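You operate a simulated robot arm through the tools that you are given. There is no shell and no other tool.

Carry out the task below with a simulated two-armed robot. There is one attempt and no reset: what you move stays moved.

## Task
Zero the cycles, set 2 to go and let the pump run them down.
Fine: green selector on before the pump selector goes to run; watch it stop, with 2 on the cycle display; leave the other controls.

It is judged by the outcome, as a careful person would: the job done as asked, and still so three seconds after it is handed in. It fails if anything else is knocked over, pushed out of place, dropped, spilled or broken.

## Robot
Two 7-joint arms with two-finger grippers on one trunk that stands fixed in place. Base frame: the origin is at the foot of the trunk, x ahead of it, y to its left, z up. Readings come in mm, degrees, newtons and seconds.
The left shoulder is at [70, 139, 1392], the right one opposite. With the tool pointing down near the work surface each hand reaches from about 380 to 760 mm from the base axis, measured 20 degrees to its own side. Payload 3.43 kg a hand.
The tool frame of a hand sits at the grasp point between the pads (the TCP): z along the fingers, y along the line on which they close. The tips reach 30 mm beyond it. The gripper opens to 104 mm. The gripper's body begins 57 mm behind the TCP.
Orientation is that of the tool frame in the base frame, as [roll, pitch, yaw] about the fixed x, y, z axes, in that order (R = Rz(yaw) Ry(pitch) Rx(roll)). With the fingers straight down and closing along the base's y, the tool's x points along the base's -x, its y along +y and its z along -z.

## Interface
- The arms move only by the tool drive_tool. It takes "left_rows", "right_rows" or both (then of equal length, played together; a hand with none holds still); each is a list of rows, each a list of 6 numbers: the shift along the base's x, y, z in units of 50 mm (1.0 is 50 mm), then the turn, a rotation vector about the base's x, y, z in units of 5 degrees (1.0 is 5 degrees). In form: [[dx, dy, dz, ax, ay, az], ...]. A call has 1 to 20 rows; each row shifts and turns the commanded pose from where the row before left it. "left_fingers" and "right_fingers" are, for a hand that has rows, the opening in per cent of the stroke, from 0 (shut) to 100 (fully open), set as the call begins (left out, the last holds). A call with a number of a shift or a turn outside -1 to 1 is refused whole. Each row takes 0.2 s and may step no farther than 50 mm and 8.6 degrees from the row before; otherwise, or with a gripper value out of range, the whole call is refused. Where a pose cannot be reached the arm comes as near as it can. A force on the tool above 40 N (or 10 N above the force at the start of the call, whichever is more), or a blocked arm, ends the call early, and 0.2 s more pass. The fingers move at their own pace (about 45 mm/s each) and stop on an object; they squeeze with about 33 N. The grip force told is the motor's: it shows also when the fingers shut on nothing. Time passes only in rows, and 0.2 s behind the last, so rows that do not move let the fingers close. It gives the time, the measured TCP pose, the force on the tool (base axes), the opening and the grip force at its end, in the units of the frame above (readings bear some noise), with the torque about the TCP (base axes, N m) and any sound that the robot's microphone picked up.
- Cameras (640 x 400 px; columns grow to the right, rows downward): "scene" is now at [146.1, -10.8, 1623.4]; the picture's right is [-0.18, -0.98, 0.00], its down [-0.50, 0.09, -0.86] and it looks along [0.85, -0.15, -0.51] (base axes); focal length 338 px, centre (320, 200). "left" rides on the left gripper at [67, -18, -90] in its tool frame; the picture's right is [0.25, 0.97, 0.00], its down [-0.73, 0.19, -0.66] and it looks along [-0.64, 0.17, 0.75] (tool axes); focal length 218 px, centre (320, 200). "right" rides on the right gripper at [67, 18, -90] in its tool frame; the picture's right is [-0.25, 0.97, 0.00], its down [-0.73, -0.19, -0.66] and it looks along [-0.64, -0.17, 0.75] (tool axes); focal length 218 px, centre (320, 200). There is no depth. A picture from a camera that has moved, and an enlarged one, comes with that camera's place and axes in the base frame and with its lens. The place of the scene camera against the robot may be out by one fixed shift of up to 12 mm in any direction.
- capture(camera): a new picture of that camera. No time passes.
- move_column(by): slides the trunk up (or, below 0, down) by that many mm; the arms and the scene camera ride with it, the base frame stays. It gives what a move gives, with no picture.
- pan_tilt(pan, tilt): turns the head with the scene camera to pan (to the left, within 86 degrees either way) and tilt (down, from -29 to 69), counted from straight ahead of the robot. It gives what a move gives.
- zoom(camera, box): a new picture of the part [left, top, right, bottom] of that camera's present view, enlarged. No time passes.
- job_done(): hands the job in; it is judged then, once.

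Places have to be worked out from the pictures, the camera data and where the tool is seen. Open the grippers and draw the arms clear of the work before you hand the job in, unless the task says otherwise.

The tools are called after "Emit:" as name(argument=value, ...) on one line, values as JSON. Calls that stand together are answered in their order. drive_tool: Moves the arms, as the interface text tells. Its arguments: {"type":"object","properties":{"left_rows":{"type":"array"},"left_fingers":{"type":"number"},"right_rows":{"type":"array"},"right_fingers":{"type":"number"}},"required":[]} The other tools are called the same way: move_column (by) slides the trunk up or down; pan_tilt (pan, tilt) turns the head that bears the scene camera; capture (camera) takes a picture; zoom (camera, box) takes an enlarged picture of a part of a camera's view; job_done () hands the job in.

At the start:

```text
time: 0.0
left_tcp_pos: [364.0, 98.8, 1432.1]
left_ee_rot: [180.0, 0.0, 180.0]
left_ft_force: [-0.9, -1.5, 0.6]
left_moment: [0.02, -0.03, 0.02]
left_grip_width: 103.9
left_grip_force: 0.1
right_tcp_pos: [384.1, -226.3, 1440.5]
right_ee_rot: [179.9, 0.0, 179.9]
right_ft_force: [0.1, 0.2, -0.2]
right_moment: [-0.08, 0.01, -0.01]
right_grip_width: 103.9
right_grip_force: 0.0
trunk travel left (down, up): [-887.0, 53.0]
head pan, tilt: [-10.3, 30.5]
```

scene: 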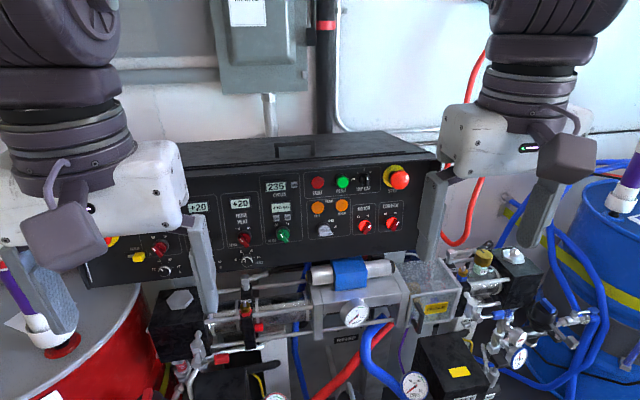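
right: 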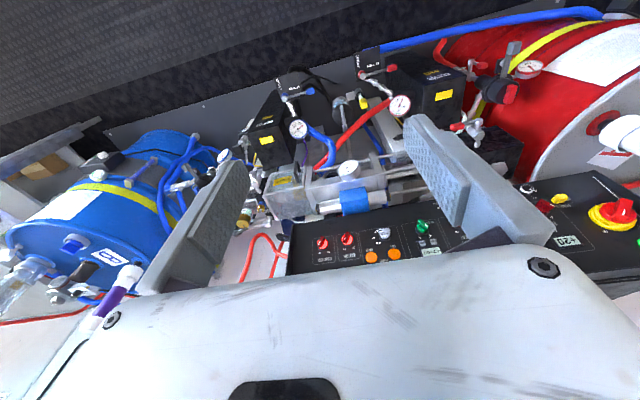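
left: 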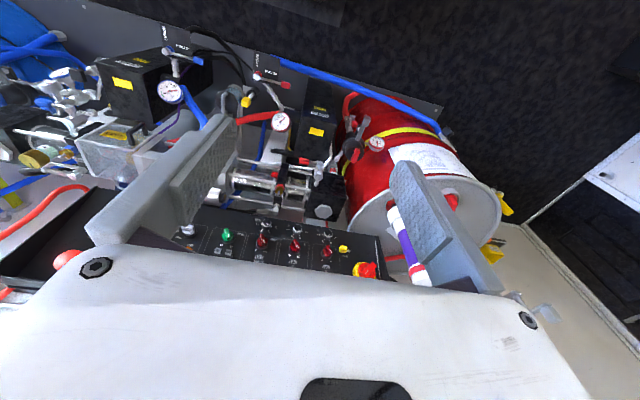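

The scene shows a control panel partly hidden behind both hands. I zoom in on the panel to read its labels.

Emit:
zoom(camera="scene", box=[220, 160, 420, 285])

Emit:
zoom(camera="scene", box=[80, 170, 280, 295])

```text
3.20 times, centred on (320, 222) of scene
camera zoom: at [146.1, -10.8, 1623.4], right [-0.18, -0.98, 0.0], down [-0.5, 0.09, -0.86], along [0.85, -0.15, -0.51], focal length 1081 px, centre (320, 128)
```

zoom: 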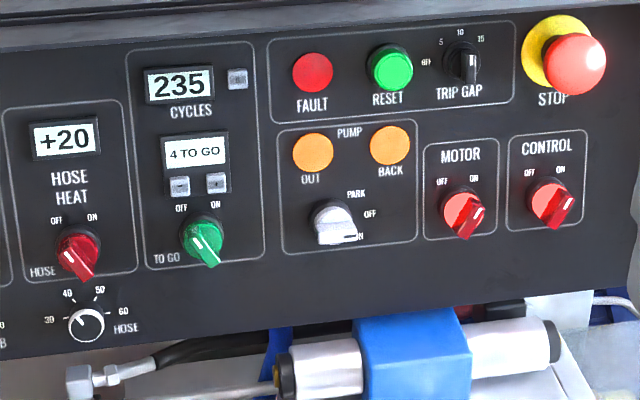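

```text
3.20 times, centred on (180, 232) of scene
camera zoom: at [146.1, -10.8, 1623.4], right [-0.18, -0.98, 0.0], down [-0.5, 0.09, -0.86], along [0.85, -0.15, -0.51], focal length 1081 px, centre (768, 96)
```

zoom: 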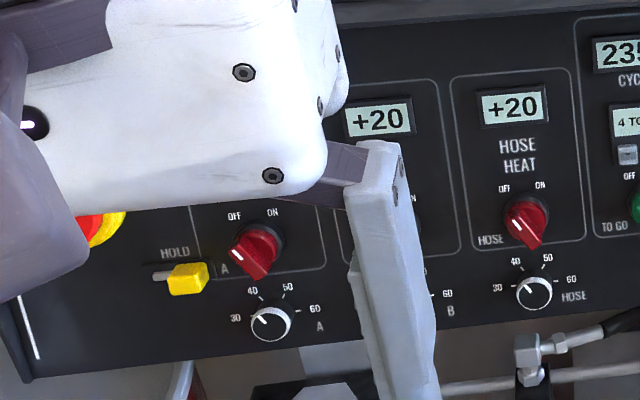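

I zoom tighter on the individual controls to read their labels and current states.

Emit:
zoom(camera="scene", box=[258, 176, 306, 206])

Emit:
zoom(camera="scene", box=[258, 204, 306, 248])

Emit:
zoom(camera="scene", box=[300, 195, 364, 245])

Emit:
zoom(camera="scene", box=[345, 165, 425, 240])

Emit:
zoom(camera="right", box=[280, 190, 480, 280])

```text
13.33 times, centred on (282, 191) of scene
camera zoom: at [146.1, -10.8, 1623.4], right [-0.18, -0.98, 0.0], down [-0.5, 0.09, -0.86], along [0.85, -0.15, -0.51], focal length 4503 px, centre (827, 320)
```

zoom: 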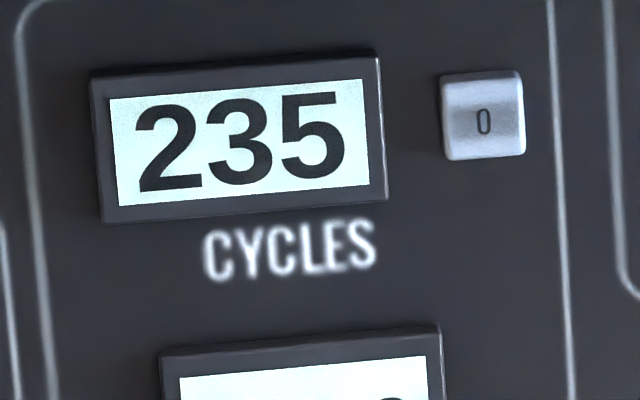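

```text
9.09 times, centred on (282, 226) of scene
camera zoom: at [146.1, -10.8, 1623.4], right [-0.18, -0.98, 0.0], down [-0.5, 0.09, -0.86], along [0.85, -0.15, -0.51], focal length 3070 px, centre (666, -36)
```

zoom: 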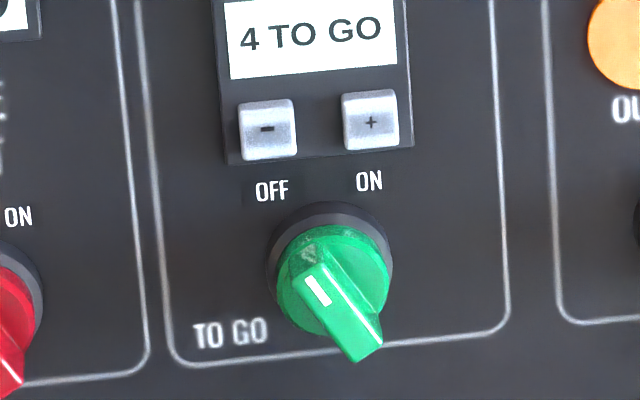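

```text
8.00 times, centred on (332, 220) of scene
camera zoom: at [146.1, -10.8, 1623.4], right [-0.18, -0.98, 0.0], down [-0.5, 0.09, -0.86], along [0.85, -0.15, -0.51], focal length 2702 px, centre (224, 40)
```

zoom: 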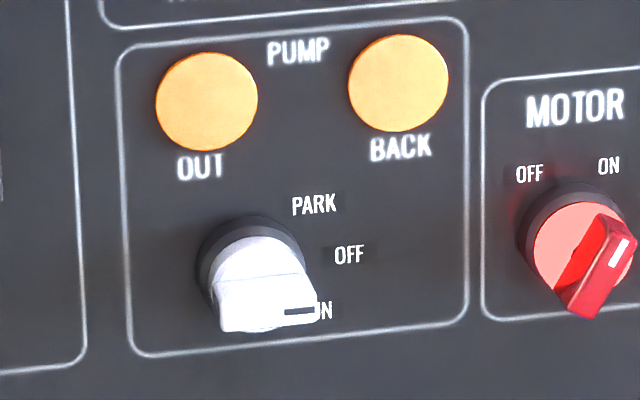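

```text
5.33 times, centred on (385, 202) of scene
camera zoom: at [146.1, -10.8, 1623.4], right [-0.18, -0.98, 0.0], down [-0.5, 0.09, -0.86], along [0.85, -0.15, -0.51], focal length 1801 px, centre (-27, 187)
```

zoom: 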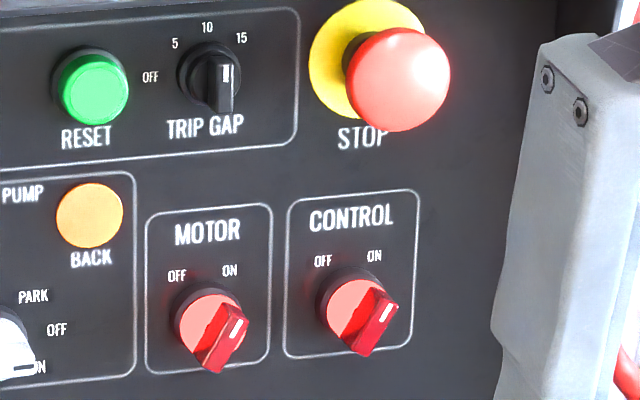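

```text
3.20 times, centred on (380, 235) of right
camera zoom: at [315.5, -210.3, 1531.5], right [0.25, 0.97, 0.0], down [0.73, -0.19, 0.66], along [0.64, -0.17, -0.75], focal length 698 px, centre (128, 88)
```

zoom: 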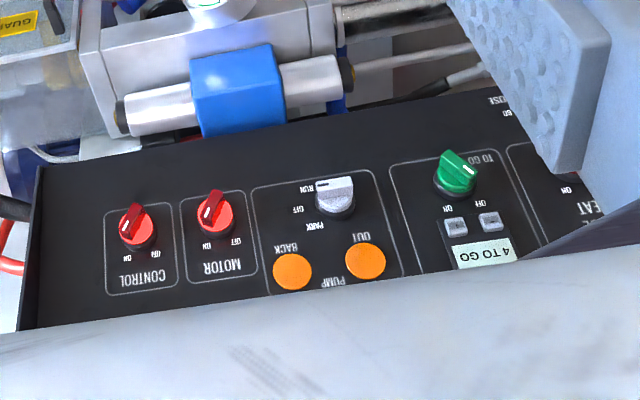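

The panel reads 235 cycles, 4 TO GO, green selector OFF, pump selector on OFF, and motor and control on. The "0" button is beside CYCLES and −/+ sit under the TO GO display. My rough triangulation puts the green knob near [860,-41,1102], so I lower the trunk to bring the shoulders closer to panel height, well above the machinery.

Emit:
move_column(by=-150)

Emit:
capture(camera="scene")

```text
time: 1.8
left_tcp_pos: [364.1, 99.2, 1281.3]
left_ee_rot: [-179.9, 0.1, 179.9]
left_ft_force: [-0.1, 0.0, -0.5]
left_moment: [0.0, 0.01, 0.03]
left_grip_width: 104.0
left_grip_force: 0.0
right_tcp_pos: [383.4, -225.9, 1291.7]
right_ee_rot: [-179.9, 0.0, 180.0]
right_ft_force: [1.3, 0.0, -0.2]
right_moment: [0.0, -0.01, -0.01]
right_grip_width: 104.0
right_grip_force: 0.0
trunk travel left (down, up): [-737.0, 203.0]
head pan, tilt: [-10.3, 30.5]
```

```text
taken
camera scene: at [146.0, -10.8, 1473.5], right [-0.18, -0.98, 0.0], down [-0.5, 0.09, -0.86], along [0.85, -0.15, -0.51], focal length 338 px, centre (320, 200)
```

scene: 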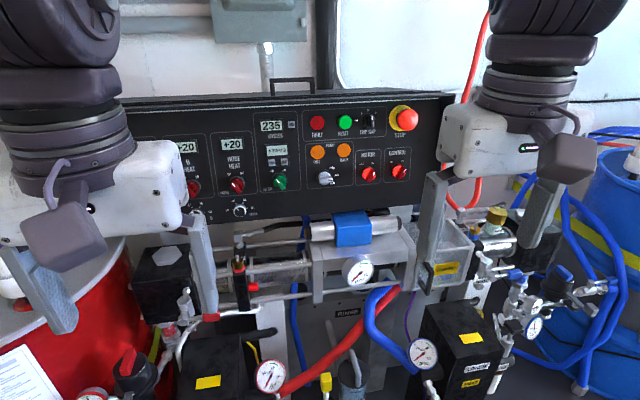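

The scene camera moved exactly 150 mm down, which gives a clean stereo pair. I zoom in again to get precise pixel positions.

Emit:
zoom(camera="scene", box=[240, 105, 432, 225])

Emit:
zoom(camera="scene", box=[250, 110, 314, 200])

Emit:
zoom(camera="scene", box=[300, 140, 364, 190])

Emit:
capture(camera="right")

```text
3.33 times, centred on (336, 165) of scene
camera zoom: at [146.0, -10.8, 1473.5], right [-0.18, -0.98, 0.0], down [-0.5, 0.09, -0.86], along [0.85, -0.15, -0.51], focal length 1126 px, centre (267, 317)
```

zoom: 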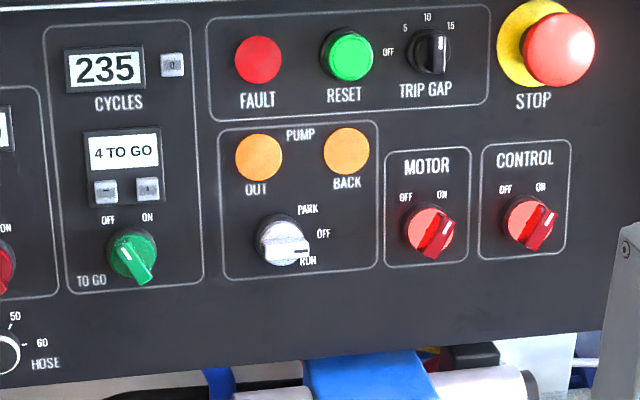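

```text
4.44 times, centred on (282, 155) of scene
camera zoom: at [146.0, -10.8, 1473.5], right [-0.18, -0.98, 0.0], down [-0.5, 0.09, -0.86], along [0.85, -0.15, -0.51], focal length 1501 px, centre (489, 400)
```

zoom: 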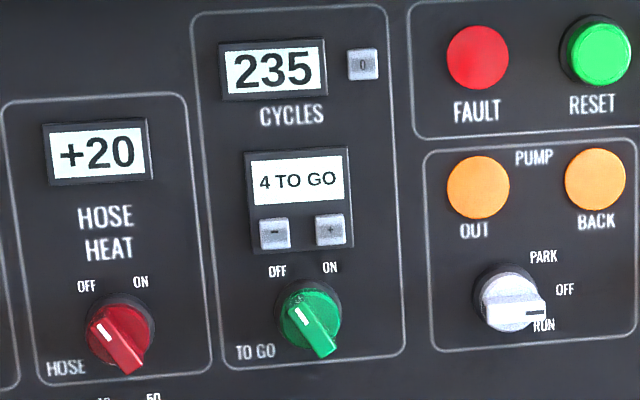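

```text
8.00 times, centred on (332, 165) of scene
camera zoom: at [146.0, -10.8, 1473.5], right [-0.18, -0.98, 0.0], down [-0.5, 0.09, -0.86], along [0.85, -0.15, -0.51], focal length 2702 px, centre (224, 480)
```

zoom: 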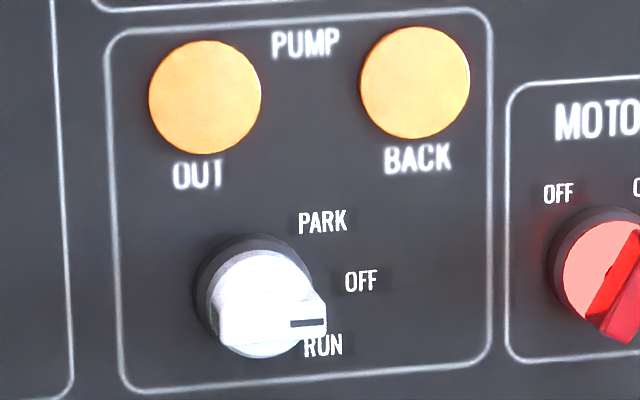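

```text
taken
camera right: at [315.4, -210.3, 1381.6], right [0.25, 0.97, 0.0], down [0.73, -0.19, 0.66], along [0.64, -0.17, -0.75], focal length 218 px, centre (320, 200)
```

right: 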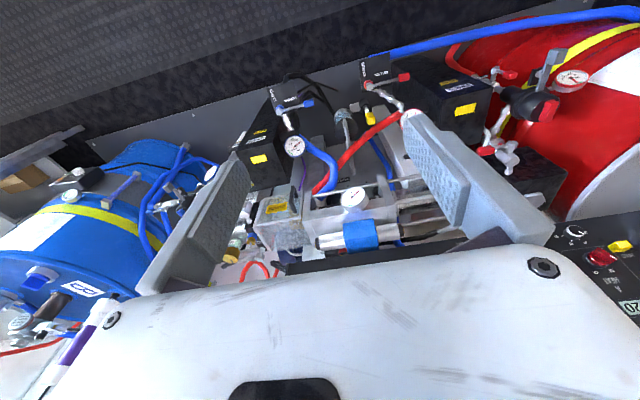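

Stereo from the two trunk heights puts the panel face near x≈850–870, leaning back about 9° and square to y. By that estimate "−" is at about [848,-29,1162], "0" at [865,-79,1239], the green knob axis at [845,-43,1120], and the pump knob at [853,-149,1116]. I swing the right hand to point forward, well short of the panel, with its fingers closing.

Emit:
drive_tool(right_rows=[[0.3, 0.2, 0, 0, -1, 0], [0.3, 0.2, 0, 0, -1, 0], [0.3, 0.2, 0, 0, -1, 0], [0.3, 0.2, 0, 0, -1, 0], [0.3, 0.2, 0, 0, -1, 0], [0.3, 0.2, 0, 0, -1, 0], [0.3, 0.2, 0, 0, -1, 0], [0.3, 0.2, 0, 0, -1, 0], [0.3, 0.2, 0, 0, -1, 0], [0.3, 0.2, 0, 0, -1, 0], [0.3, 0.2, 0, 0, -1, 0], [0.3, 0.2, 0, 0, -1, 0], [0.3, 0.2, 0, 0, -1, 0], [0.3, 0.2, 0, 0, -1, 0], [0.3, 0.2, 0, 0, -1, 0], [0.3, 0.2, 0, 0, -1, 0]], right_fingers=0)

Emit:
capture(camera="scene")

Emit:
capture(camera="right")

```text
time: 5.2
left_tcp_pos: [363.8, 98.5, 1280.8]
left_ee_rot: [180.0, -0.1, 180.0]
left_ft_force: [0.5, -0.3, -0.4]
left_moment: [0.01, -0.01, -0.03]
left_grip_width: 104.0
left_grip_force: 0.0
right_tcp_pos: [622.7, -160.6, 1340.1]
right_ee_rot: [179.8, 80.1, 179.8]
right_ft_force: [-0.2, -0.4, 1.2]
right_moment: [0.0, -0.04, 0.02]
right_grip_width: 0.0
right_grip_force: 33.3
right hand out of reach, approached as far as the arm can: row 6, 7, 8, 9, 10, 11, 12, 13, 14, 15, 16
trunk travel left (down, up): [-737.0, 203.0]
head pan, tilt: [-10.3, 30.5]
```

```text
taken
camera scene: at [147.1, -11.7, 1473.3], right [-0.18, -0.98, 0.0], down [-0.5, 0.09, -0.86], along [0.85, -0.15, -0.51], focal length 338 px, centre (320, 200)
```

scene: 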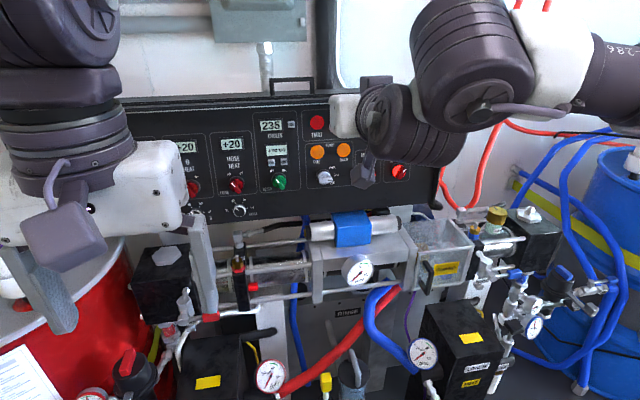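

```text
taken
camera right: at [523.3, -144.2, 1291.2], right [0.04, 0.97, 0.25], down [-0.52, -0.19, 0.83], along [0.85, -0.17, 0.5], focal length 218 px, centre (320, 200)
```

right: 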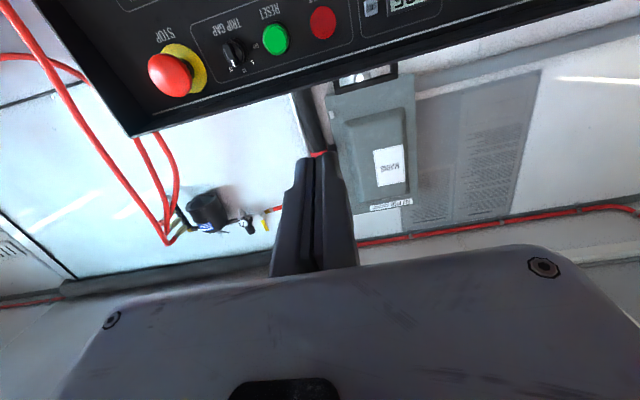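

Orientation came out right, but the position is off in y and z, probably because the arm is folded too close. Going forward should ease that, so I make a small move toward the panel, still well short of it, and check the reading.

Emit:
drive_tool(right_rows=[[0.3, 0, 0, 0, 0, 0], [0.3, 0, 0, 0, 0, 0], [0.3, 0, 0, 0, 0, 0], [0.3, 0, 0, 0, 0, 0]])

Emit:
capture(camera="scene")

```text
time: 6.2
left_tcp_pos: [364.1, 98.2, 1281.1]
left_ee_rot: [-180.0, -0.1, 179.9]
left_ft_force: [0.6, 0.0, -0.2]
left_moment: [-0.02, -0.01, -0.01]
left_grip_width: 104.2
left_grip_force: 0.0
right_tcp_pos: [685.1, -158.3, 1340.3]
right_ee_rot: [-180.0, 79.9, 180.0]
right_ft_force: [0.2, -0.5, 0.4]
right_moment: [-0.03, 0.01, 0.02]
right_grip_width: 0.0
right_grip_force: 32.6
trunk travel left (down, up): [-737.0, 203.0]
head pan, tilt: [-10.3, 30.5]
```

```text
taken
camera scene: at [147.4, -10.9, 1473.3], right [-0.18, -0.98, 0.0], down [-0.5, 0.09, -0.86], along [0.85, -0.15, -0.51], focal length 338 px, centre (320, 200)
```

scene: 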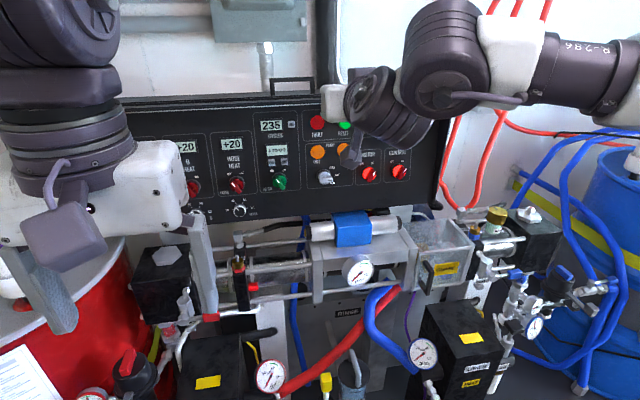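

Relative moves now track exactly. I move sideways and down to line up with the "0" button at a standoff and look again.

Emit:
drive_tool(right_rows=[[0.1, 0.32, -0.34, 0, 0, 0], [0.1, 0.32, -0.34, 0, 0, 0], [0.1, 0.32, -0.34, 0, 0, 0], [0.1, 0.32, -0.34, 0, 0, 0], [0.1, 0.32, -0.34, 0, 0, 0]])

Emit:
capture(camera="scene")

Emit:
capture(camera="right")

```text
time: 7.3
left_tcp_pos: [363.1, 99.1, 1281.8]
left_ee_rot: [-180.0, 0.0, -180.0]
left_ft_force: [-0.6, -0.7, 0.7]
left_moment: [-0.02, 0.0, -0.06]
left_grip_width: 103.8
left_grip_force: 0.1
right_tcp_pos: [686.5, -151.2, 1333.3]
right_ee_rot: [179.8, 80.0, 180.0]
right_ft_force: [0.1, 0.4, 0.7]
right_moment: [-0.02, -0.01, -0.02]
right_grip_width: 0.0
right_grip_force: 32.7
right hand out of reach, approached as far as the arm can: row 1, 2, 3, 4, 5
trunk travel left (down, up): [-737.0, 203.0]
head pan, tilt: [-10.3, 30.5]
```

```text
taken
camera scene: at [146.0, -10.8, 1473.4], right [-0.18, -0.98, 0.0], down [-0.5, 0.09, -0.86], along [0.85, -0.15, -0.51], focal length 338 px, centre (320, 200)
```

scene: 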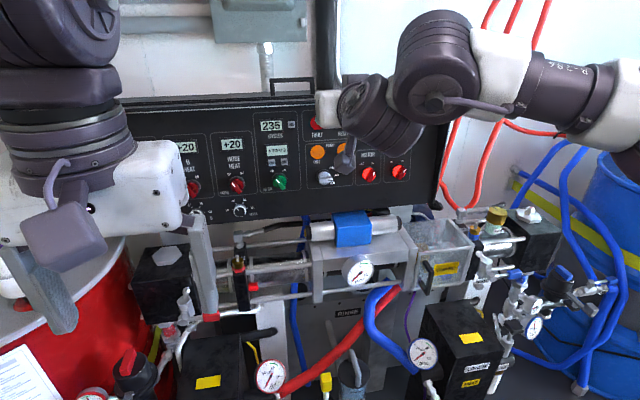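

```text
taken
camera right: at [585.5, -135.6, 1283.0], right [0.04, 0.97, 0.25], down [-0.52, -0.19, 0.83], along [0.85, -0.17, 0.49], focal length 218 px, centre (320, 200)
```

right: 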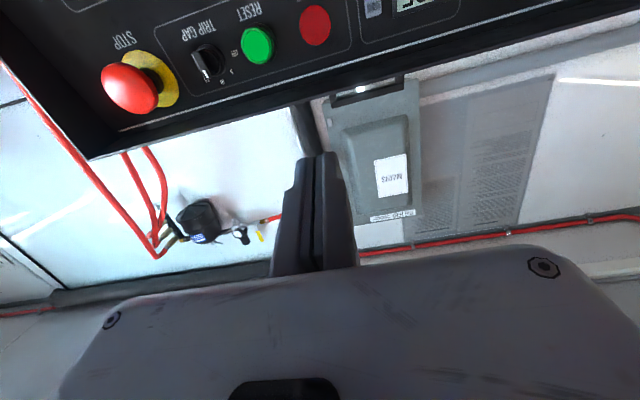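

The arm hits some joint limit when moving left and down together. I probe each direction on its own to find which one is limited.

Emit:
drive_tool(right_rows=[[0, 0, -0.4, 0, 0, 0]])

Emit:
drive_tool(right_rows=[[0, 0.4, 0, 0, 0, 0]])

Emit:
drive_tool(right_rows=[[0.4, 0, 0, 0, 0, 0]])

```text
time: 7.8
left_tcp_pos: [364.0, 100.1, 1281.6]
left_ee_rot: [180.0, -0.1, -180.0]
left_ft_force: [0.7, 0.3, -0.5]
left_moment: [0.01, 0.0, 0.01]
left_grip_width: 104.2
left_grip_force: 0.1
right_tcp_pos: [687.7, -152.4, 1312.8]
right_ee_rot: [179.9, 80.0, 179.8]
right_ft_force: [0.5, 0.4, -0.4]
right_moment: [0.0, -0.03, 0.0]
right_grip_width: 0.0
right_grip_force: 33.0
trunk travel left (down, up): [-737.0, 203.0]
head pan, tilt: [-10.3, 30.5]
```

```text
time: 8.2
left_tcp_pos: [361.8, 98.3, 1282.3]
left_ee_rot: [-180.0, 0.1, 180.0]
left_ft_force: [-0.5, 0.4, 0.6]
left_moment: [0.0, 0.0, -0.04]
left_grip_width: 103.8
left_grip_force: 0.0
right_tcp_pos: [686.1, -151.7, 1311.4]
right_ee_rot: [180.0, 80.0, 179.9]
right_ft_force: [0.6, 0.0, -0.4]
right_moment: [0.0, -0.02, 0.03]
right_grip_width: 0.0
right_grip_force: 32.6
right hand out of reach, approached as far as the arm can: row 1
trunk travel left (down, up): [-737.0, 203.0]
head pan, tilt: [-10.3, 30.5]
```

```text
time: 8.6
left_tcp_pos: [365.2, 98.8, 1280.4]
left_ee_rot: [180.0, -0.1, -179.9]
left_ft_force: [0.4, 0.3, 0.6]
left_moment: [0.0, -0.02, 0.01]
left_grip_width: 104.1
left_grip_force: 0.0
right_tcp_pos: [708.5, -151.6, 1311.1]
right_ee_rot: [179.9, 79.9, -180.0]
right_ft_force: [0.2, 0.2, -0.7]
right_moment: [-0.03, -0.01, 0.0]
right_grip_width: 0.2
right_grip_force: 33.1
trunk travel left (down, up): [-737.0, 203.0]
head pan, tilt: [-10.3, 30.5]
```

Only +y is blocked, likely by a wrist bend limit that should ease as the arm extends. I go forward a bit and try +y again.

Emit:
drive_tool(right_rows=[[0.5, 0, 0, 0, 0, 0], [0.3, 0, 0, 0, 0, 0]])

Emit:
drive_tool(right_rows=[[0, 0.4, 0, 0, 0, 0], [0, 0.4, 0, 0, 0, 0], [0, 0.4, 0, 0, 0, 0], [0, 0.4, 0, 0, 0, 0]])

Emit:
capture(camera="scene")

```text
time: 9.2
left_tcp_pos: [364.3, 97.6, 1280.2]
left_ee_rot: [180.0, -0.1, 180.0]
left_ft_force: [0.2, 0.4, 0.0]
left_moment: [0.02, 0.01, 0.0]
left_grip_width: 104.0
left_grip_force: 0.1
right_tcp_pos: [739.7, -163.2, 1309.2]
right_ee_rot: [179.8, 80.0, -179.9]
right_ft_force: [0.2, 1.1, -0.7]
right_moment: [-0.01, -0.02, -0.02]
right_grip_width: 0.0
right_grip_force: 32.7
right hand out of reach, approached as far as the arm can: row 1, 2
trunk travel left (down, up): [-737.0, 203.0]
head pan, tilt: [-10.3, 30.5]
```

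```text
time: 10.2
left_tcp_pos: [362.7, 97.9, 1282.1]
left_ee_rot: [180.0, 0.0, -179.9]
left_ft_force: [0.1, 0.2, 0.9]
left_moment: [-0.01, -0.01, -0.01]
left_grip_width: 104.2
left_grip_force: 0.1
right_tcp_pos: [729.7, -158.7, 1309.4]
right_ee_rot: [180.0, 80.0, -179.9]
right_ft_force: [-0.4, 0.4, 0.4]
right_moment: [0.03, 0.04, 0.01]
right_grip_width: 0.0
right_grip_force: 33.1
right hand out of reach, approached as far as the arm can: row 1, 2, 3, 4
trunk travel left (down, up): [-737.0, 203.0]
head pan, tilt: [-10.3, 30.5]
```

```text
taken
camera scene: at [146.0, -10.7, 1473.4], right [-0.18, -0.98, 0.0], down [-0.5, 0.09, -0.86], along [0.85, -0.15, -0.51], focal length 338 px, centre (320, 200)
```

scene: 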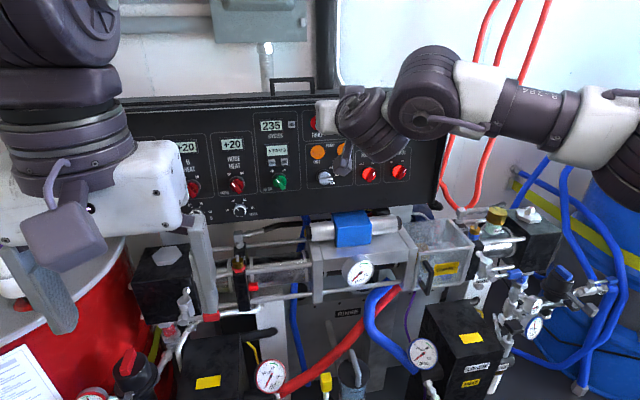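

Still limited: the arm has settled with its elbow out to the right, forearm pointing left and wrist bent hard. I back off, return to fingers-down, and try another path that extends first and pitches second.

Emit:
drive_tool(right_rows=[[-0.5, 0, 0, 0, 0, 0], [-0.5, 0, 0, 0, 0, 0], [-0.3, -0.1, 0, 0, 1, 0], [-0.3, -0.1, 0, 0, 1, 0], [-0.3, -0.1, 0, 0, 1, 0], [-0.3, -0.1, 0, 0, 1, 0], [-0.3, -0.1, 0, 0, 1, 0], [-0.3, -0.1, 0, 0, 1, 0], [-0.3, -0.1, 0, 0, 1, 0], [-0.3, -0.1, 0, 0, 1, 0], [-0.3, -0.1, 0, 0, 1, 0], [-0.3, -0.1, 0, 0, 1, 0], [-0.3, -0.1, 0, 0, 1, 0], [-0.3, -0.1, 0, 0, 1, 0], [-0.3, -0.1, 0, 0, 1, 0], [-0.3, -0.1, 0, 0, 1, 0], [-0.3, -0.1, 0, 0, 1, 0], [-0.3, -0.1, 0, 0, 1, 0]])

Emit:
capture(camera="scene")

```text
time: 13.9
left_tcp_pos: [362.2, 98.0, 1281.0]
left_ee_rot: [-180.0, 0.0, -180.0]
left_ft_force: [-0.5, -0.9, 0.9]
left_moment: [-0.01, 0.01, 0.02]
left_grip_width: 104.0
left_grip_force: 0.1
right_tcp_pos: [415.0, -255.8, 1278.6]
right_ee_rot: [179.8, 0.1, -180.0]
right_ft_force: [0.2, 0.4, 0.3]
right_moment: [-0.01, -0.01, -0.02]
right_grip_width: 0.0
right_grip_force: 32.5
right hand out of reach, approached as far as the arm can: row 15, 16, 17, 18
trunk travel left (down, up): [-737.0, 203.0]
head pan, tilt: [-10.3, 30.5]
```

```text
taken
camera scene: at [145.5, -11.1, 1473.5], right [-0.18, -0.98, 0.0], down [-0.5, 0.09, -0.86], along [0.85, -0.15, -0.51], focal length 338 px, centre (320, 200)
```

scene: 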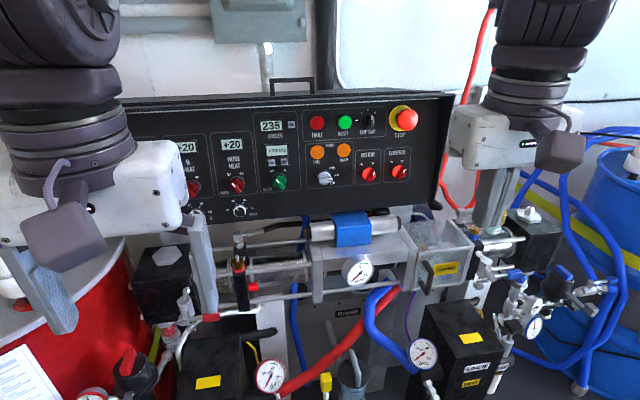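

The right hand is back to fingers-down. I raise the trunk again, then extend forward and left with the fingers down before pitching up.

Emit:
move_column(by=150)

Emit:
drive_tool(right_rows=[[0.45, 0.3, -0.1, 0, 0, 0], [0.45, 0.3, -0.1, 0, 0, 0], [0.45, 0.3, -0.1, 0, 0, 0], [0.45, 0.3, -0.1, 0, 0, 0], [0.45, 0.3, -0.1, 0, 0, 0], [0.45, 0.3, -0.1, 0, 0, 0], [0.45, 0.3, -0.1, 0, 0, 0], [0.45, 0.3, -0.1, 0, 0, 0], [0.45, 0.3, -0.1, 0, 0, 0], [0.45, 0.3, -0.1, 0, 0, 0]])

Emit:
capture(camera="scene")

```text
time: 15.7
left_tcp_pos: [363.9, 98.9, 1430.9]
left_ee_rot: [180.0, 0.1, 179.9]
left_ft_force: [0.0, 0.0, -0.3]
left_moment: [0.01, 0.02, 0.0]
left_grip_width: 104.3
left_grip_force: 0.0
right_tcp_pos: [416.8, -255.7, 1429.5]
right_ee_rot: [179.9, 0.2, 180.0]
right_ft_force: [-0.6, 0.2, -1.0]
right_moment: [0.03, -0.02, 0.01]
right_grip_width: 0.0
right_grip_force: 33.0
trunk travel left (down, up): [-887.0, 53.0]
head pan, tilt: [-10.3, 30.5]
```

```text
time: 17.9
left_tcp_pos: [363.1, 99.9, 1432.3]
left_ee_rot: [-180.0, 0.0, -180.0]
left_ft_force: [0.2, 0.1, 0.5]
left_moment: [0.0, 0.0, 0.0]
left_grip_width: 103.9
left_grip_force: 0.0
right_tcp_pos: [501.3, -218.9, 1295.9]
right_ee_rot: [179.6, 0.2, 179.9]
right_ft_force: [0.0, 0.3, -0.4]
right_moment: [0.0, 0.0, 0.0]
right_grip_width: 0.1
right_grip_force: 33.0
right hand out of reach, approached as far as the arm can: row 1, 2, 3, 4, 5, 6, 7, 8, 9, 10
trunk travel left (down, up): [-887.0, 53.0]
head pan, tilt: [-10.3, 30.5]
```

```text
taken
camera scene: at [146.5, -10.9, 1623.4], right [-0.18, -0.98, 0.0], down [-0.5, 0.09, -0.86], along [0.85, -0.15, -0.51], focal length 338 px, centre (320, 200)
```

scene: 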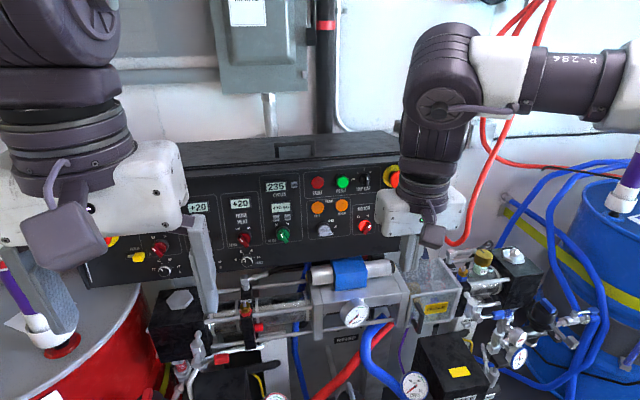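

Even fingers-down is limited here and the hand was pulled lower, so the arm prefers to work below shoulder height. I pitch up while moving forward and down to about z≈1200, staying clear of the machinery, whose top I estimate at z≈1010.

Emit:
drive_tool(right_rows=[[0.22, 0.08, -0.12, 0, -1, 0], [0.22, 0.08, -0.12, 0, -1, 0], [0.22, 0.08, -0.12, 0, -1, 0], [0.22, 0.08, -0.12, 0, -1, 0], [0.22, 0.08, -0.12, 0, -1, 0], [0.22, 0.08, -0.12, 0, -1, 0], [0.22, 0.08, -0.12, 0, -1, 0], [0.22, 0.08, -0.12, 0, -1, 0]])

Emit:
drive_tool(right_rows=[[0.22, 0.08, -0.12, 0, -1, 0], [0.22, 0.08, -0.12, 0, -1, 0], [0.22, 0.08, -0.12, 0, -1, 0], [0.22, 0.08, -0.12, 0, -1, 0], [0.22, 0.08, -0.12, 0, -1, 0], [0.22, 0.08, -0.12, 0, -1, 0], [0.22, 0.08, -0.12, 0, -1, 0], [0.22, 0.08, -0.12, 0, -1, 0]])

Emit:
capture(camera="scene")

```text
time: 19.7
left_tcp_pos: [362.7, 100.5, 1431.6]
left_ee_rot: [-180.0, 0.0, -179.9]
left_ft_force: [0.1, -0.7, -0.6]
left_moment: [0.02, 0.04, -0.04]
left_grip_width: 104.0
left_grip_force: 0.0
right_tcp_pos: [589.3, -185.9, 1247.0]
right_ee_rot: [179.7, 40.2, 179.9]
right_ft_force: [0.2, 0.1, -0.9]
right_moment: [0.0, -0.02, -0.02]
right_grip_width: 0.2
right_grip_force: 32.6
trunk travel left (down, up): [-887.0, 53.0]
head pan, tilt: [-10.3, 30.5]
```

```text
time: 21.5
left_tcp_pos: [363.3, 98.2, 1432.0]
left_ee_rot: [180.0, 0.0, 179.9]
left_ft_force: [0.5, 0.1, 0.3]
left_moment: [0.01, -0.01, 0.02]
left_grip_width: 104.1
left_grip_force: 0.0
right_tcp_pos: [657.2, -206.5, 1245.7]
right_ee_rot: [-179.6, 80.1, -179.6]
right_ft_force: [-0.1, -0.8, -0.6]
right_moment: [0.02, -0.01, -0.02]
right_grip_width: 0.2
right_grip_force: 33.0
right hand out of reach, approached as far as the arm can: row 4, 5, 6, 7, 8
trunk travel left (down, up): [-887.0, 53.0]
head pan, tilt: [-10.3, 30.5]
```

```text
taken
camera scene: at [146.2, -11.6, 1623.4], right [-0.18, -0.98, 0.0], down [-0.5, 0.09, -0.86], along [0.85, -0.15, -0.51], focal length 338 px, centre (320, 200)
```

scene: 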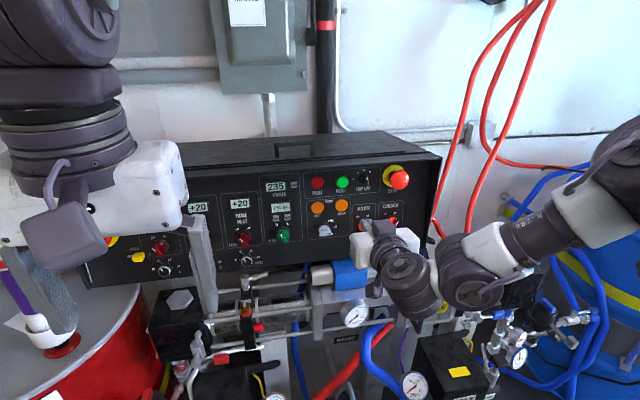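

The hand still stops short, so the wrist bend is the bottleneck. I raise the trunk by the remaining 50 mm to stretch the arm, then yaw the tool to the left and try moving left.

Emit:
move_column(by=50)

Emit:
drive_tool(right_rows=[[0, 0, -0.3, 0, 0, 1], [0, 0, -0.3, 0, 0, 1], [0, 0, -0.2, 0, 0, 1], [0, 0, -0.2, 0, 0, 1]])

Emit:
drive_tool(right_rows=[[0, 0.3, 0, 0, 0, 0], [0, 0.3, 0, 0, 0, 0], [0, 0.3, 0, 0, 0, 0], [0, 0.3, 0, 0, 0, 0], [0, 0.3, 0, 0, 0, 0], [0, 0.3, 0, 0, 0, 0]])

Emit:
capture(camera="scene")

```text
time: 22.4
left_tcp_pos: [363.5, 98.6, 1481.6]
left_ee_rot: [180.0, -0.2, -179.9]
left_ft_force: [-0.4, 0.5, 0.6]
left_moment: [-0.02, 0.0, -0.03]
left_grip_width: 103.8
left_grip_force: 0.1
right_tcp_pos: [656.5, -206.7, 1296.4]
right_ee_rot: [179.8, 80.0, -179.9]
right_ft_force: [0.7, -0.5, 0.1]
right_moment: [-0.01, 0.01, -0.01]
right_grip_width: 0.1
right_grip_force: 33.3
trunk travel left (down, up): [-937.0, 3.0]
head pan, tilt: [-10.3, 30.5]
```

```text
time: 23.4
left_tcp_pos: [364.7, 98.1, 1480.8]
left_ee_rot: [-180.0, 0.0, -180.0]
left_ft_force: [0.0, -0.3, 0.1]
left_moment: [0.0, 0.0, 0.01]
left_grip_width: 103.9
left_grip_force: 0.1
right_tcp_pos: [653.5, -217.0, 1273.0]
right_ee_rot: [179.8, 79.9, -160.0]
right_ft_force: [-0.7, -0.1, 0.0]
right_moment: [0.0, 0.01, 0.01]
right_grip_width: 0.0
right_grip_force: 32.7
right hand out of reach, approached as far as the arm can: row 1, 2, 3, 4
trunk travel left (down, up): [-937.0, 3.0]
head pan, tilt: [-10.3, 30.5]
```

```text
time: 24.8
left_tcp_pos: [363.5, 99.0, 1481.7]
left_ee_rot: [-180.0, 0.1, -180.0]
left_ft_force: [-0.3, 0.8, 1.0]
left_moment: [-0.01, -0.01, 0.01]
left_grip_width: 104.3
left_grip_force: 0.0
right_tcp_pos: [646.4, -142.9, 1304.7]
right_ee_rot: [179.8, 79.9, -160.1]
right_ft_force: [0.4, 0.2, -0.2]
right_moment: [0.02, 0.01, -0.01]
right_grip_width: 0.1
right_grip_force: 32.7
right hand out of reach, approached as far as the arm can: row 1, 2, 3, 4, 5, 6
trunk travel left (down, up): [-937.0, 3.0]
head pan, tilt: [-10.3, 30.5]
```

```text
taken
camera scene: at [146.1, -10.4, 1673.4], right [-0.18, -0.98, 0.0], down [-0.5, 0.09, -0.86], along [0.85, -0.15, -0.51], focal length 338 px, centre (320, 200)
```

scene: 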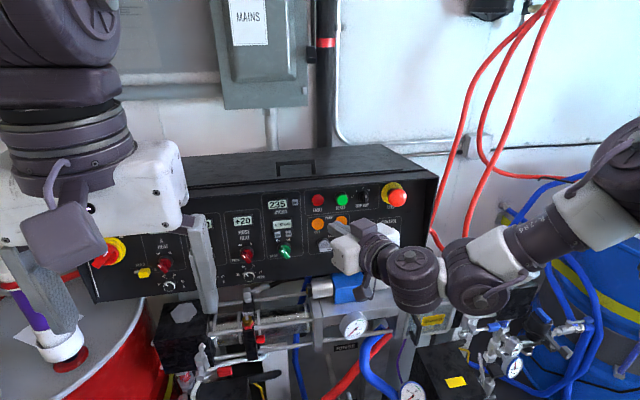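

The left yaw didn't free the limit, so the hand's roll about its own axis may be what is binding. I roll the tool about 45° to bring the camera side toward the robot's right, holding position, then try left again.

Emit:
drive_tool(right_rows=[[0, 0, 0, -0.925, -0.337, 0.17], [0, 0, 0, -0.925, -0.337, 0.17], [0, 0, 0, -0.925, -0.337, 0.17], [0, 0, 0, -0.925, -0.337, 0.17], [0, 0, 0, -0.925, -0.337, 0.17], [0, 0, 0, -0.925, -0.337, 0.17], [0, 0, 0, -0.925, -0.337, 0.17], [0, 0, 0, -0.925, -0.337, 0.17], [0, 0, 0, -0.925, -0.337, 0.17]])

Emit:
drive_tool(right_rows=[[0, 0.3, -0.2, 0, 0, 0], [0, 0.3, -0.2, 0, 0, 0], [0, 0.3, -0.2, 0, 0, 0], [0, 0.3, -0.2, 0, 0, 0]])

Emit:
capture(camera="scene")

```text
time: 26.8
left_tcp_pos: [362.6, 98.9, 1480.9]
left_ee_rot: [180.0, 0.1, 180.0]
left_ft_force: [-0.1, 0.4, 0.1]
left_moment: [0.0, -0.01, -0.02]
left_grip_width: 104.3
left_grip_force: 0.1
right_tcp_pos: [647.3, -143.7, 1305.3]
right_ee_rot: [-104.0, 44.2, -79.9]
right_ft_force: [0.4, -0.6, 0.0]
right_moment: [0.01, 0.01, 0.0]
right_grip_width: 0.3
right_grip_force: 32.9
trunk travel left (down, up): [-937.0, 3.0]
head pan, tilt: [-10.3, 30.5]
```

```text
time: 27.8
left_tcp_pos: [362.6, 98.3, 1480.5]
left_ee_rot: [-180.0, 0.0, 180.0]
left_ft_force: [-0.2, 0.0, -0.1]
left_moment: [0.02, 0.0, 0.05]
left_grip_width: 104.0
left_grip_force: 0.0
right_tcp_pos: [640.9, -129.9, 1313.0]
right_ee_rot: [-104.2, 44.2, -79.9]
right_ft_force: [-0.2, 1.0, -0.3]
right_moment: [0.02, -0.02, -0.01]
right_grip_width: 0.0
right_grip_force: 32.6
right hand out of reach, approached as far as the arm can: row 1, 2, 3, 4
trunk travel left (down, up): [-937.0, 3.0]
head pan, tilt: [-10.3, 30.5]
```

```text
taken
camera scene: at [146.2, -10.7, 1673.4], right [-0.18, -0.98, 0.0], down [-0.5, 0.09, -0.86], along [0.85, -0.15, -0.51], focal length 338 px, centre (320, 200)
```

scene: 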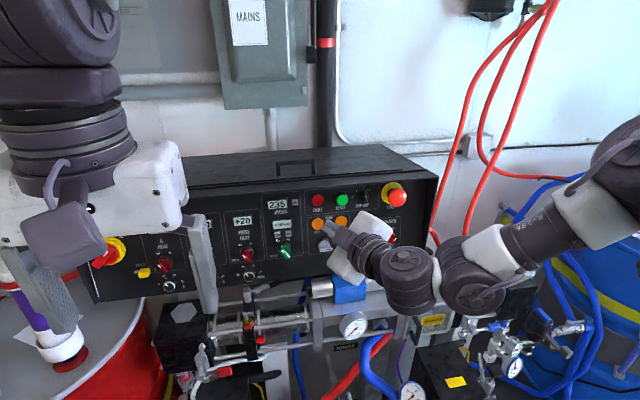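

Roll doesn't affect the limit, so it lies in how the arm folds. Shallower pitches around 40–55° reached fine earlier, so I undo the roll and yaw, go back to about 45° pitch, and test the reach there.

Emit:
drive_tool(right_rows=[[0, 0, 0, 0.925, 0.337, -0.17], [0, 0, 0, 0.925, 0.337, -0.17], [0, 0, 0, 0.925, 0.337, -0.17], [0, 0, 0, 0.925, 0.337, -0.17], [0, 0, 0, 0.925, 0.337, -0.17], [0, 0, 0, 0.925, 0.337, -0.17], [0, 0, 0, 0.925, 0.337, -0.17], [0, 0, 0, 0.925, 0.337, -0.17], [0, 0, 0, 0.925, 0.337, -0.17], [0, -0.2, 0, 0, 0, -1], [0, -0.2, 0, 0, 0, -1], [0, -0.2, 0, 0, 0, -1], [0, -0.2, 0, 0, 0, -1]])

Emit:
drive_tool(right_rows=[[0, 0, -0.2, 0, 1, 0], [0, 0, -0.2, 0, 1, 0], [0, 0, -0.2, 0, 1, 0], [0, 0, -0.2, 0, 1, 0], [0, 0, -0.2, 0, 1, 0], [0, 0, -0.2, 0, 1, 0], [0, 0, -0.2, 0, 1, 0]])

Emit:
drive_tool(right_rows=[[0.1, 0.4, 0, 0, 0, 0], [0.1, 0.4, 0, 0, 0, 0], [0.1, 0.4, 0, 0, 0, 0], [0.1, 0.4, 0, 0, 0, 0]])

Emit:
capture(camera="scene")

```text
time: 30.6
left_tcp_pos: [364.1, 98.9, 1481.0]
left_ee_rot: [-180.0, 0.1, -179.9]
left_ft_force: [0.5, 0.4, -0.5]
left_moment: [-0.01, -0.01, 0.0]
left_grip_width: 104.2
left_grip_force: 0.1
right_tcp_pos: [639.2, -172.9, 1314.9]
right_ee_rot: [179.3, 80.1, 179.4]
right_ft_force: [-0.3, 0.7, 0.3]
right_moment: [0.02, 0.0, -0.01]
right_grip_width: 0.0
right_grip_force: 33.1
right hand out of reach, approached as far as the arm can: row 13
trunk travel left (down, up): [-937.0, 3.0]
head pan, tilt: [-10.3, 30.5]
```

```text
time: 32.2
left_tcp_pos: [363.4, 97.6, 1481.7]
left_ee_rot: [-180.0, 0.0, -180.0]
left_ft_force: [-0.1, 0.5, 0.3]
left_moment: [0.0, 0.01, 0.0]
left_grip_width: 103.9
left_grip_force: 0.0
right_tcp_pos: [633.5, -191.8, 1252.9]
right_ee_rot: [179.6, 44.8, -179.9]
right_ft_force: [0.3, -0.7, 0.2]
right_moment: [-0.02, 0.0, -0.01]
right_grip_width: 0.0
right_grip_force: 32.8
right hand out of reach, approached as far as the arm can: row 2, 4, 5, 6, 7
trunk travel left (down, up): [-937.0, 3.0]
head pan, tilt: [-10.3, 30.5]
```

```text
time: 33.2
left_tcp_pos: [363.1, 99.7, 1481.0]
left_ee_rot: [180.0, 0.0, -180.0]
left_ft_force: [-0.7, -0.2, -0.2]
left_moment: [-0.01, -0.04, -0.02]
left_grip_width: 104.1
left_grip_force: 0.1
right_tcp_pos: [627.7, -179.3, 1278.9]
right_ee_rot: [179.7, 45.0, -180.0]
right_ft_force: [0.6, 0.0, 0.0]
right_moment: [0.01, 0.02, 0.02]
right_grip_width: 0.1
right_grip_force: 33.9
right hand out of reach, approached as far as the arm can: row 1, 2, 3, 4
trunk travel left (down, up): [-937.0, 3.0]
head pan, tilt: [-10.3, 30.5]
```

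```text
taken
camera scene: at [146.1, -10.6, 1673.4], right [-0.18, -0.98, 0.0], down [-0.5, 0.09, -0.86], along [0.85, -0.15, -0.51], focal length 338 px, centre (320, 200)
```

scene: 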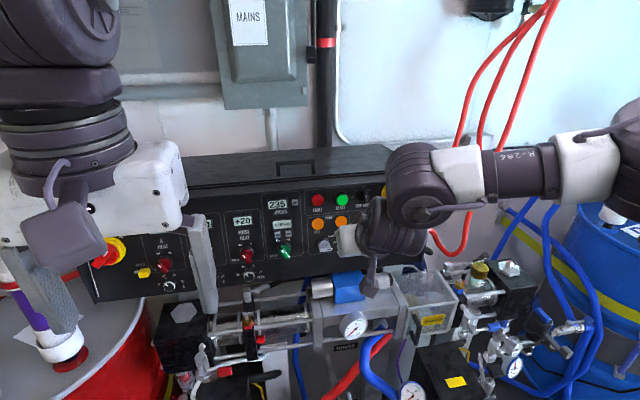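

The reachable edge behaves like a constant angle of about 12° to the arm's own side, and it gets better the higher the hand is relative to the shoulder. So I retract and raise the hand, then lower the trunk well below panel height.

Emit:
drive_tool(right_rows=[[-0.4, -0.2, 0.4, 0, 0, 0], [-0.4, -0.2, 0.4, 0, 0, 0], [-0.4, -0.2, 0.4, 0, 0, 0], [-0.4, -0.2, 0.4, 0, 0, 0], [-0.4, -0.2, 0.4, 0, 0, 0]])

Emit:
capture(camera="scene")

```text
time: 34.4
left_tcp_pos: [364.2, 94.9, 1480.8]
left_ee_rot: [179.8, -0.1, 180.0]
left_ft_force: [-0.8, -0.3, -0.2]
left_moment: [0.03, -0.01, 0.0]
left_grip_width: 104.3
left_grip_force: 0.1
right_tcp_pos: [528.9, -234.6, 1377.1]
right_ee_rot: [179.6, 44.9, 180.0]
right_ft_force: [0.1, 0.0, -0.5]
right_moment: [0.02, -0.01, -0.02]
right_grip_width: 0.2
right_grip_force: 33.1
right hand out of reach, approached as far as the arm can: row 5
trunk travel left (down, up): [-937.0, 3.0]
head pan, tilt: [-10.3, 30.5]
```

```text
taken
camera scene: at [147.4, -15.0, 1673.3], right [-0.18, -0.98, 0.0], down [-0.5, 0.09, -0.86], along [0.85, -0.15, -0.51], focal length 338 px, centre (320, 200)
```

scene: 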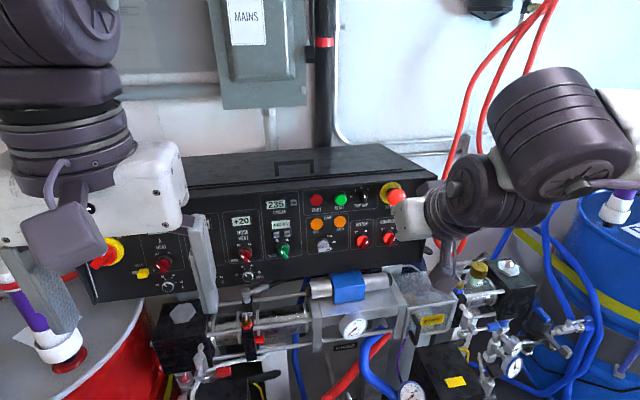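

The hand is retracted. I lower the trunk 200 mm, with the hand staying near z≈1177 in front of the machinery, and check.

Emit:
move_column(by=-200)

Emit:
drive_tool(right_rows=[[-0.1, 0, 0.4, 0, 0, 0], [-0.1, 0, 0.4, 0, 0, 0], [-0.1, 0, 0.4, 0, 0, 0], [-0.1, 0, 0.4, 0, 0, 0], [-0.1, 0, 0.4, 0, 0, 0], [-0.1, 0, 0.4, 0, 0, 0]])

Emit:
capture(camera="scene")

```text
time: 36.6
left_tcp_pos: [362.9, 98.7, 1281.2]
left_ee_rot: [-180.0, 0.0, -180.0]
left_ft_force: [-0.4, 0.3, -0.5]
left_moment: [0.01, -0.03, 0.0]
left_grip_width: 104.2
left_grip_force: 0.1
right_tcp_pos: [529.6, -230.3, 1179.8]
right_ee_rot: [179.8, 44.9, -179.8]
right_ft_force: [-0.1, 0.7, -0.3]
right_moment: [0.01, -0.02, 0.02]
right_grip_width: 0.0
right_grip_force: 32.9
trunk travel left (down, up): [-737.0, 203.0]
head pan, tilt: [-10.3, 30.5]
```

```text
time: 38.0
left_tcp_pos: [361.9, 99.7, 1282.7]
left_ee_rot: [179.9, 0.0, 179.9]
left_ft_force: [-0.5, 0.2, -1.1]
left_moment: [-0.01, 0.0, -0.01]
left_grip_width: 103.8
left_grip_force: 0.1
right_tcp_pos: [497.8, -231.0, 1300.0]
right_ee_rot: [179.8, 45.0, -179.9]
right_ft_force: [0.3, -0.4, 0.9]
right_moment: [-0.01, 0.0, -0.03]
right_grip_width: 0.0
right_grip_force: 33.1
trunk travel left (down, up): [-737.0, 203.0]
head pan, tilt: [-10.3, 30.5]
```

```text
taken
camera scene: at [144.9, -10.3, 1473.5], right [-0.18, -0.98, 0.0], down [-0.5, 0.09, -0.86], along [0.85, -0.15, -0.51], focal length 338 px, centre (320, 200)
```

scene: 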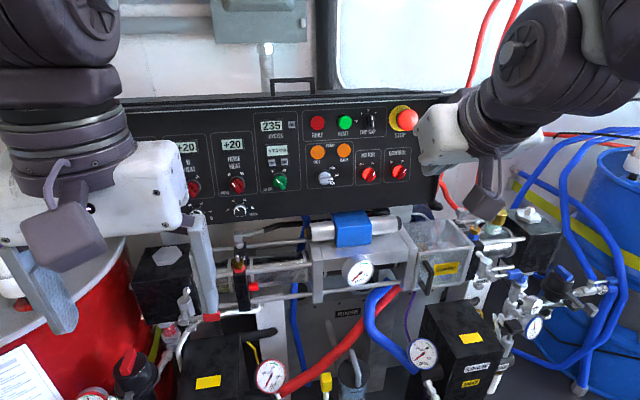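

The posture is much better: the forearm now comes from behind and above, and every row reached. I pitch up to 80° here while moving forward and left a little.

Emit:
drive_tool(right_rows=[[0.2, 0, 0.1, 0, -1, 0], [0.2, 0, 0.1, 0, -1, 0], [0.2, 0, 0.1, 0, -1, 0], [0.2, 0, 0.1, 0, -1, 0], [0.2, 0, 0.1, 0, -1, 0], [0.2, 0, 0.1, 0, -1, 0], [0.2, 0, 0.1, 0, -1, 0]])

Emit:
drive_tool(right_rows=[[0.2, 0.3, 0, 0, 0, 0], [0.2, 0.3, 0, 0, 0, 0], [0.2, 0.3, 0, 0, 0, 0], [0.2, 0.3, 0, 0, 0, 0]])

Emit:
capture(camera="scene")

```text
time: 39.6
left_tcp_pos: [363.6, 98.5, 1281.3]
left_ee_rot: [179.9, 0.0, 180.0]
left_ft_force: [0.6, 0.5, -0.6]
left_moment: [0.02, 0.01, 0.01]
left_grip_width: 103.9
left_grip_force: 0.1
right_tcp_pos: [570.3, -230.9, 1333.9]
right_ee_rot: [-179.9, 80.0, -179.6]
right_ft_force: [0.4, 0.3, -0.4]
right_moment: [-0.03, 0.02, 0.0]
right_grip_width: 0.0
right_grip_force: 33.0
trunk travel left (down, up): [-737.0, 203.0]
head pan, tilt: [-10.3, 30.5]
```

```text
time: 40.6
left_tcp_pos: [364.8, 98.6, 1280.4]
left_ee_rot: [180.0, -0.1, 179.9]
left_ft_force: [0.2, 0.3, 0.9]
left_moment: [0.0, 0.0, 0.02]
left_grip_width: 104.3
left_grip_force: 0.0
right_tcp_pos: [613.0, -172.7, 1334.6]
right_ee_rot: [-179.1, 79.9, -178.8]
right_ft_force: [-0.2, -0.2, 0.3]
right_moment: [-0.03, -0.01, -0.01]
right_grip_width: 0.0
right_grip_force: 33.0
right hand out of reach, approached as far as the arm can: row 3
trunk travel left (down, up): [-737.0, 203.0]
head pan, tilt: [-10.3, 30.5]
```

```text
taken
camera scene: at [147.6, -9.7, 1473.3], right [-0.18, -0.98, 0.0], down [-0.5, 0.09, -0.86], along [0.85, -0.15, -0.51], focal length 338 px, centre (320, 200)
```

scene: 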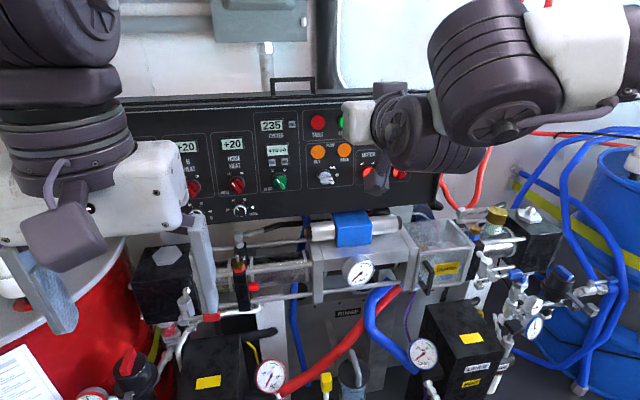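

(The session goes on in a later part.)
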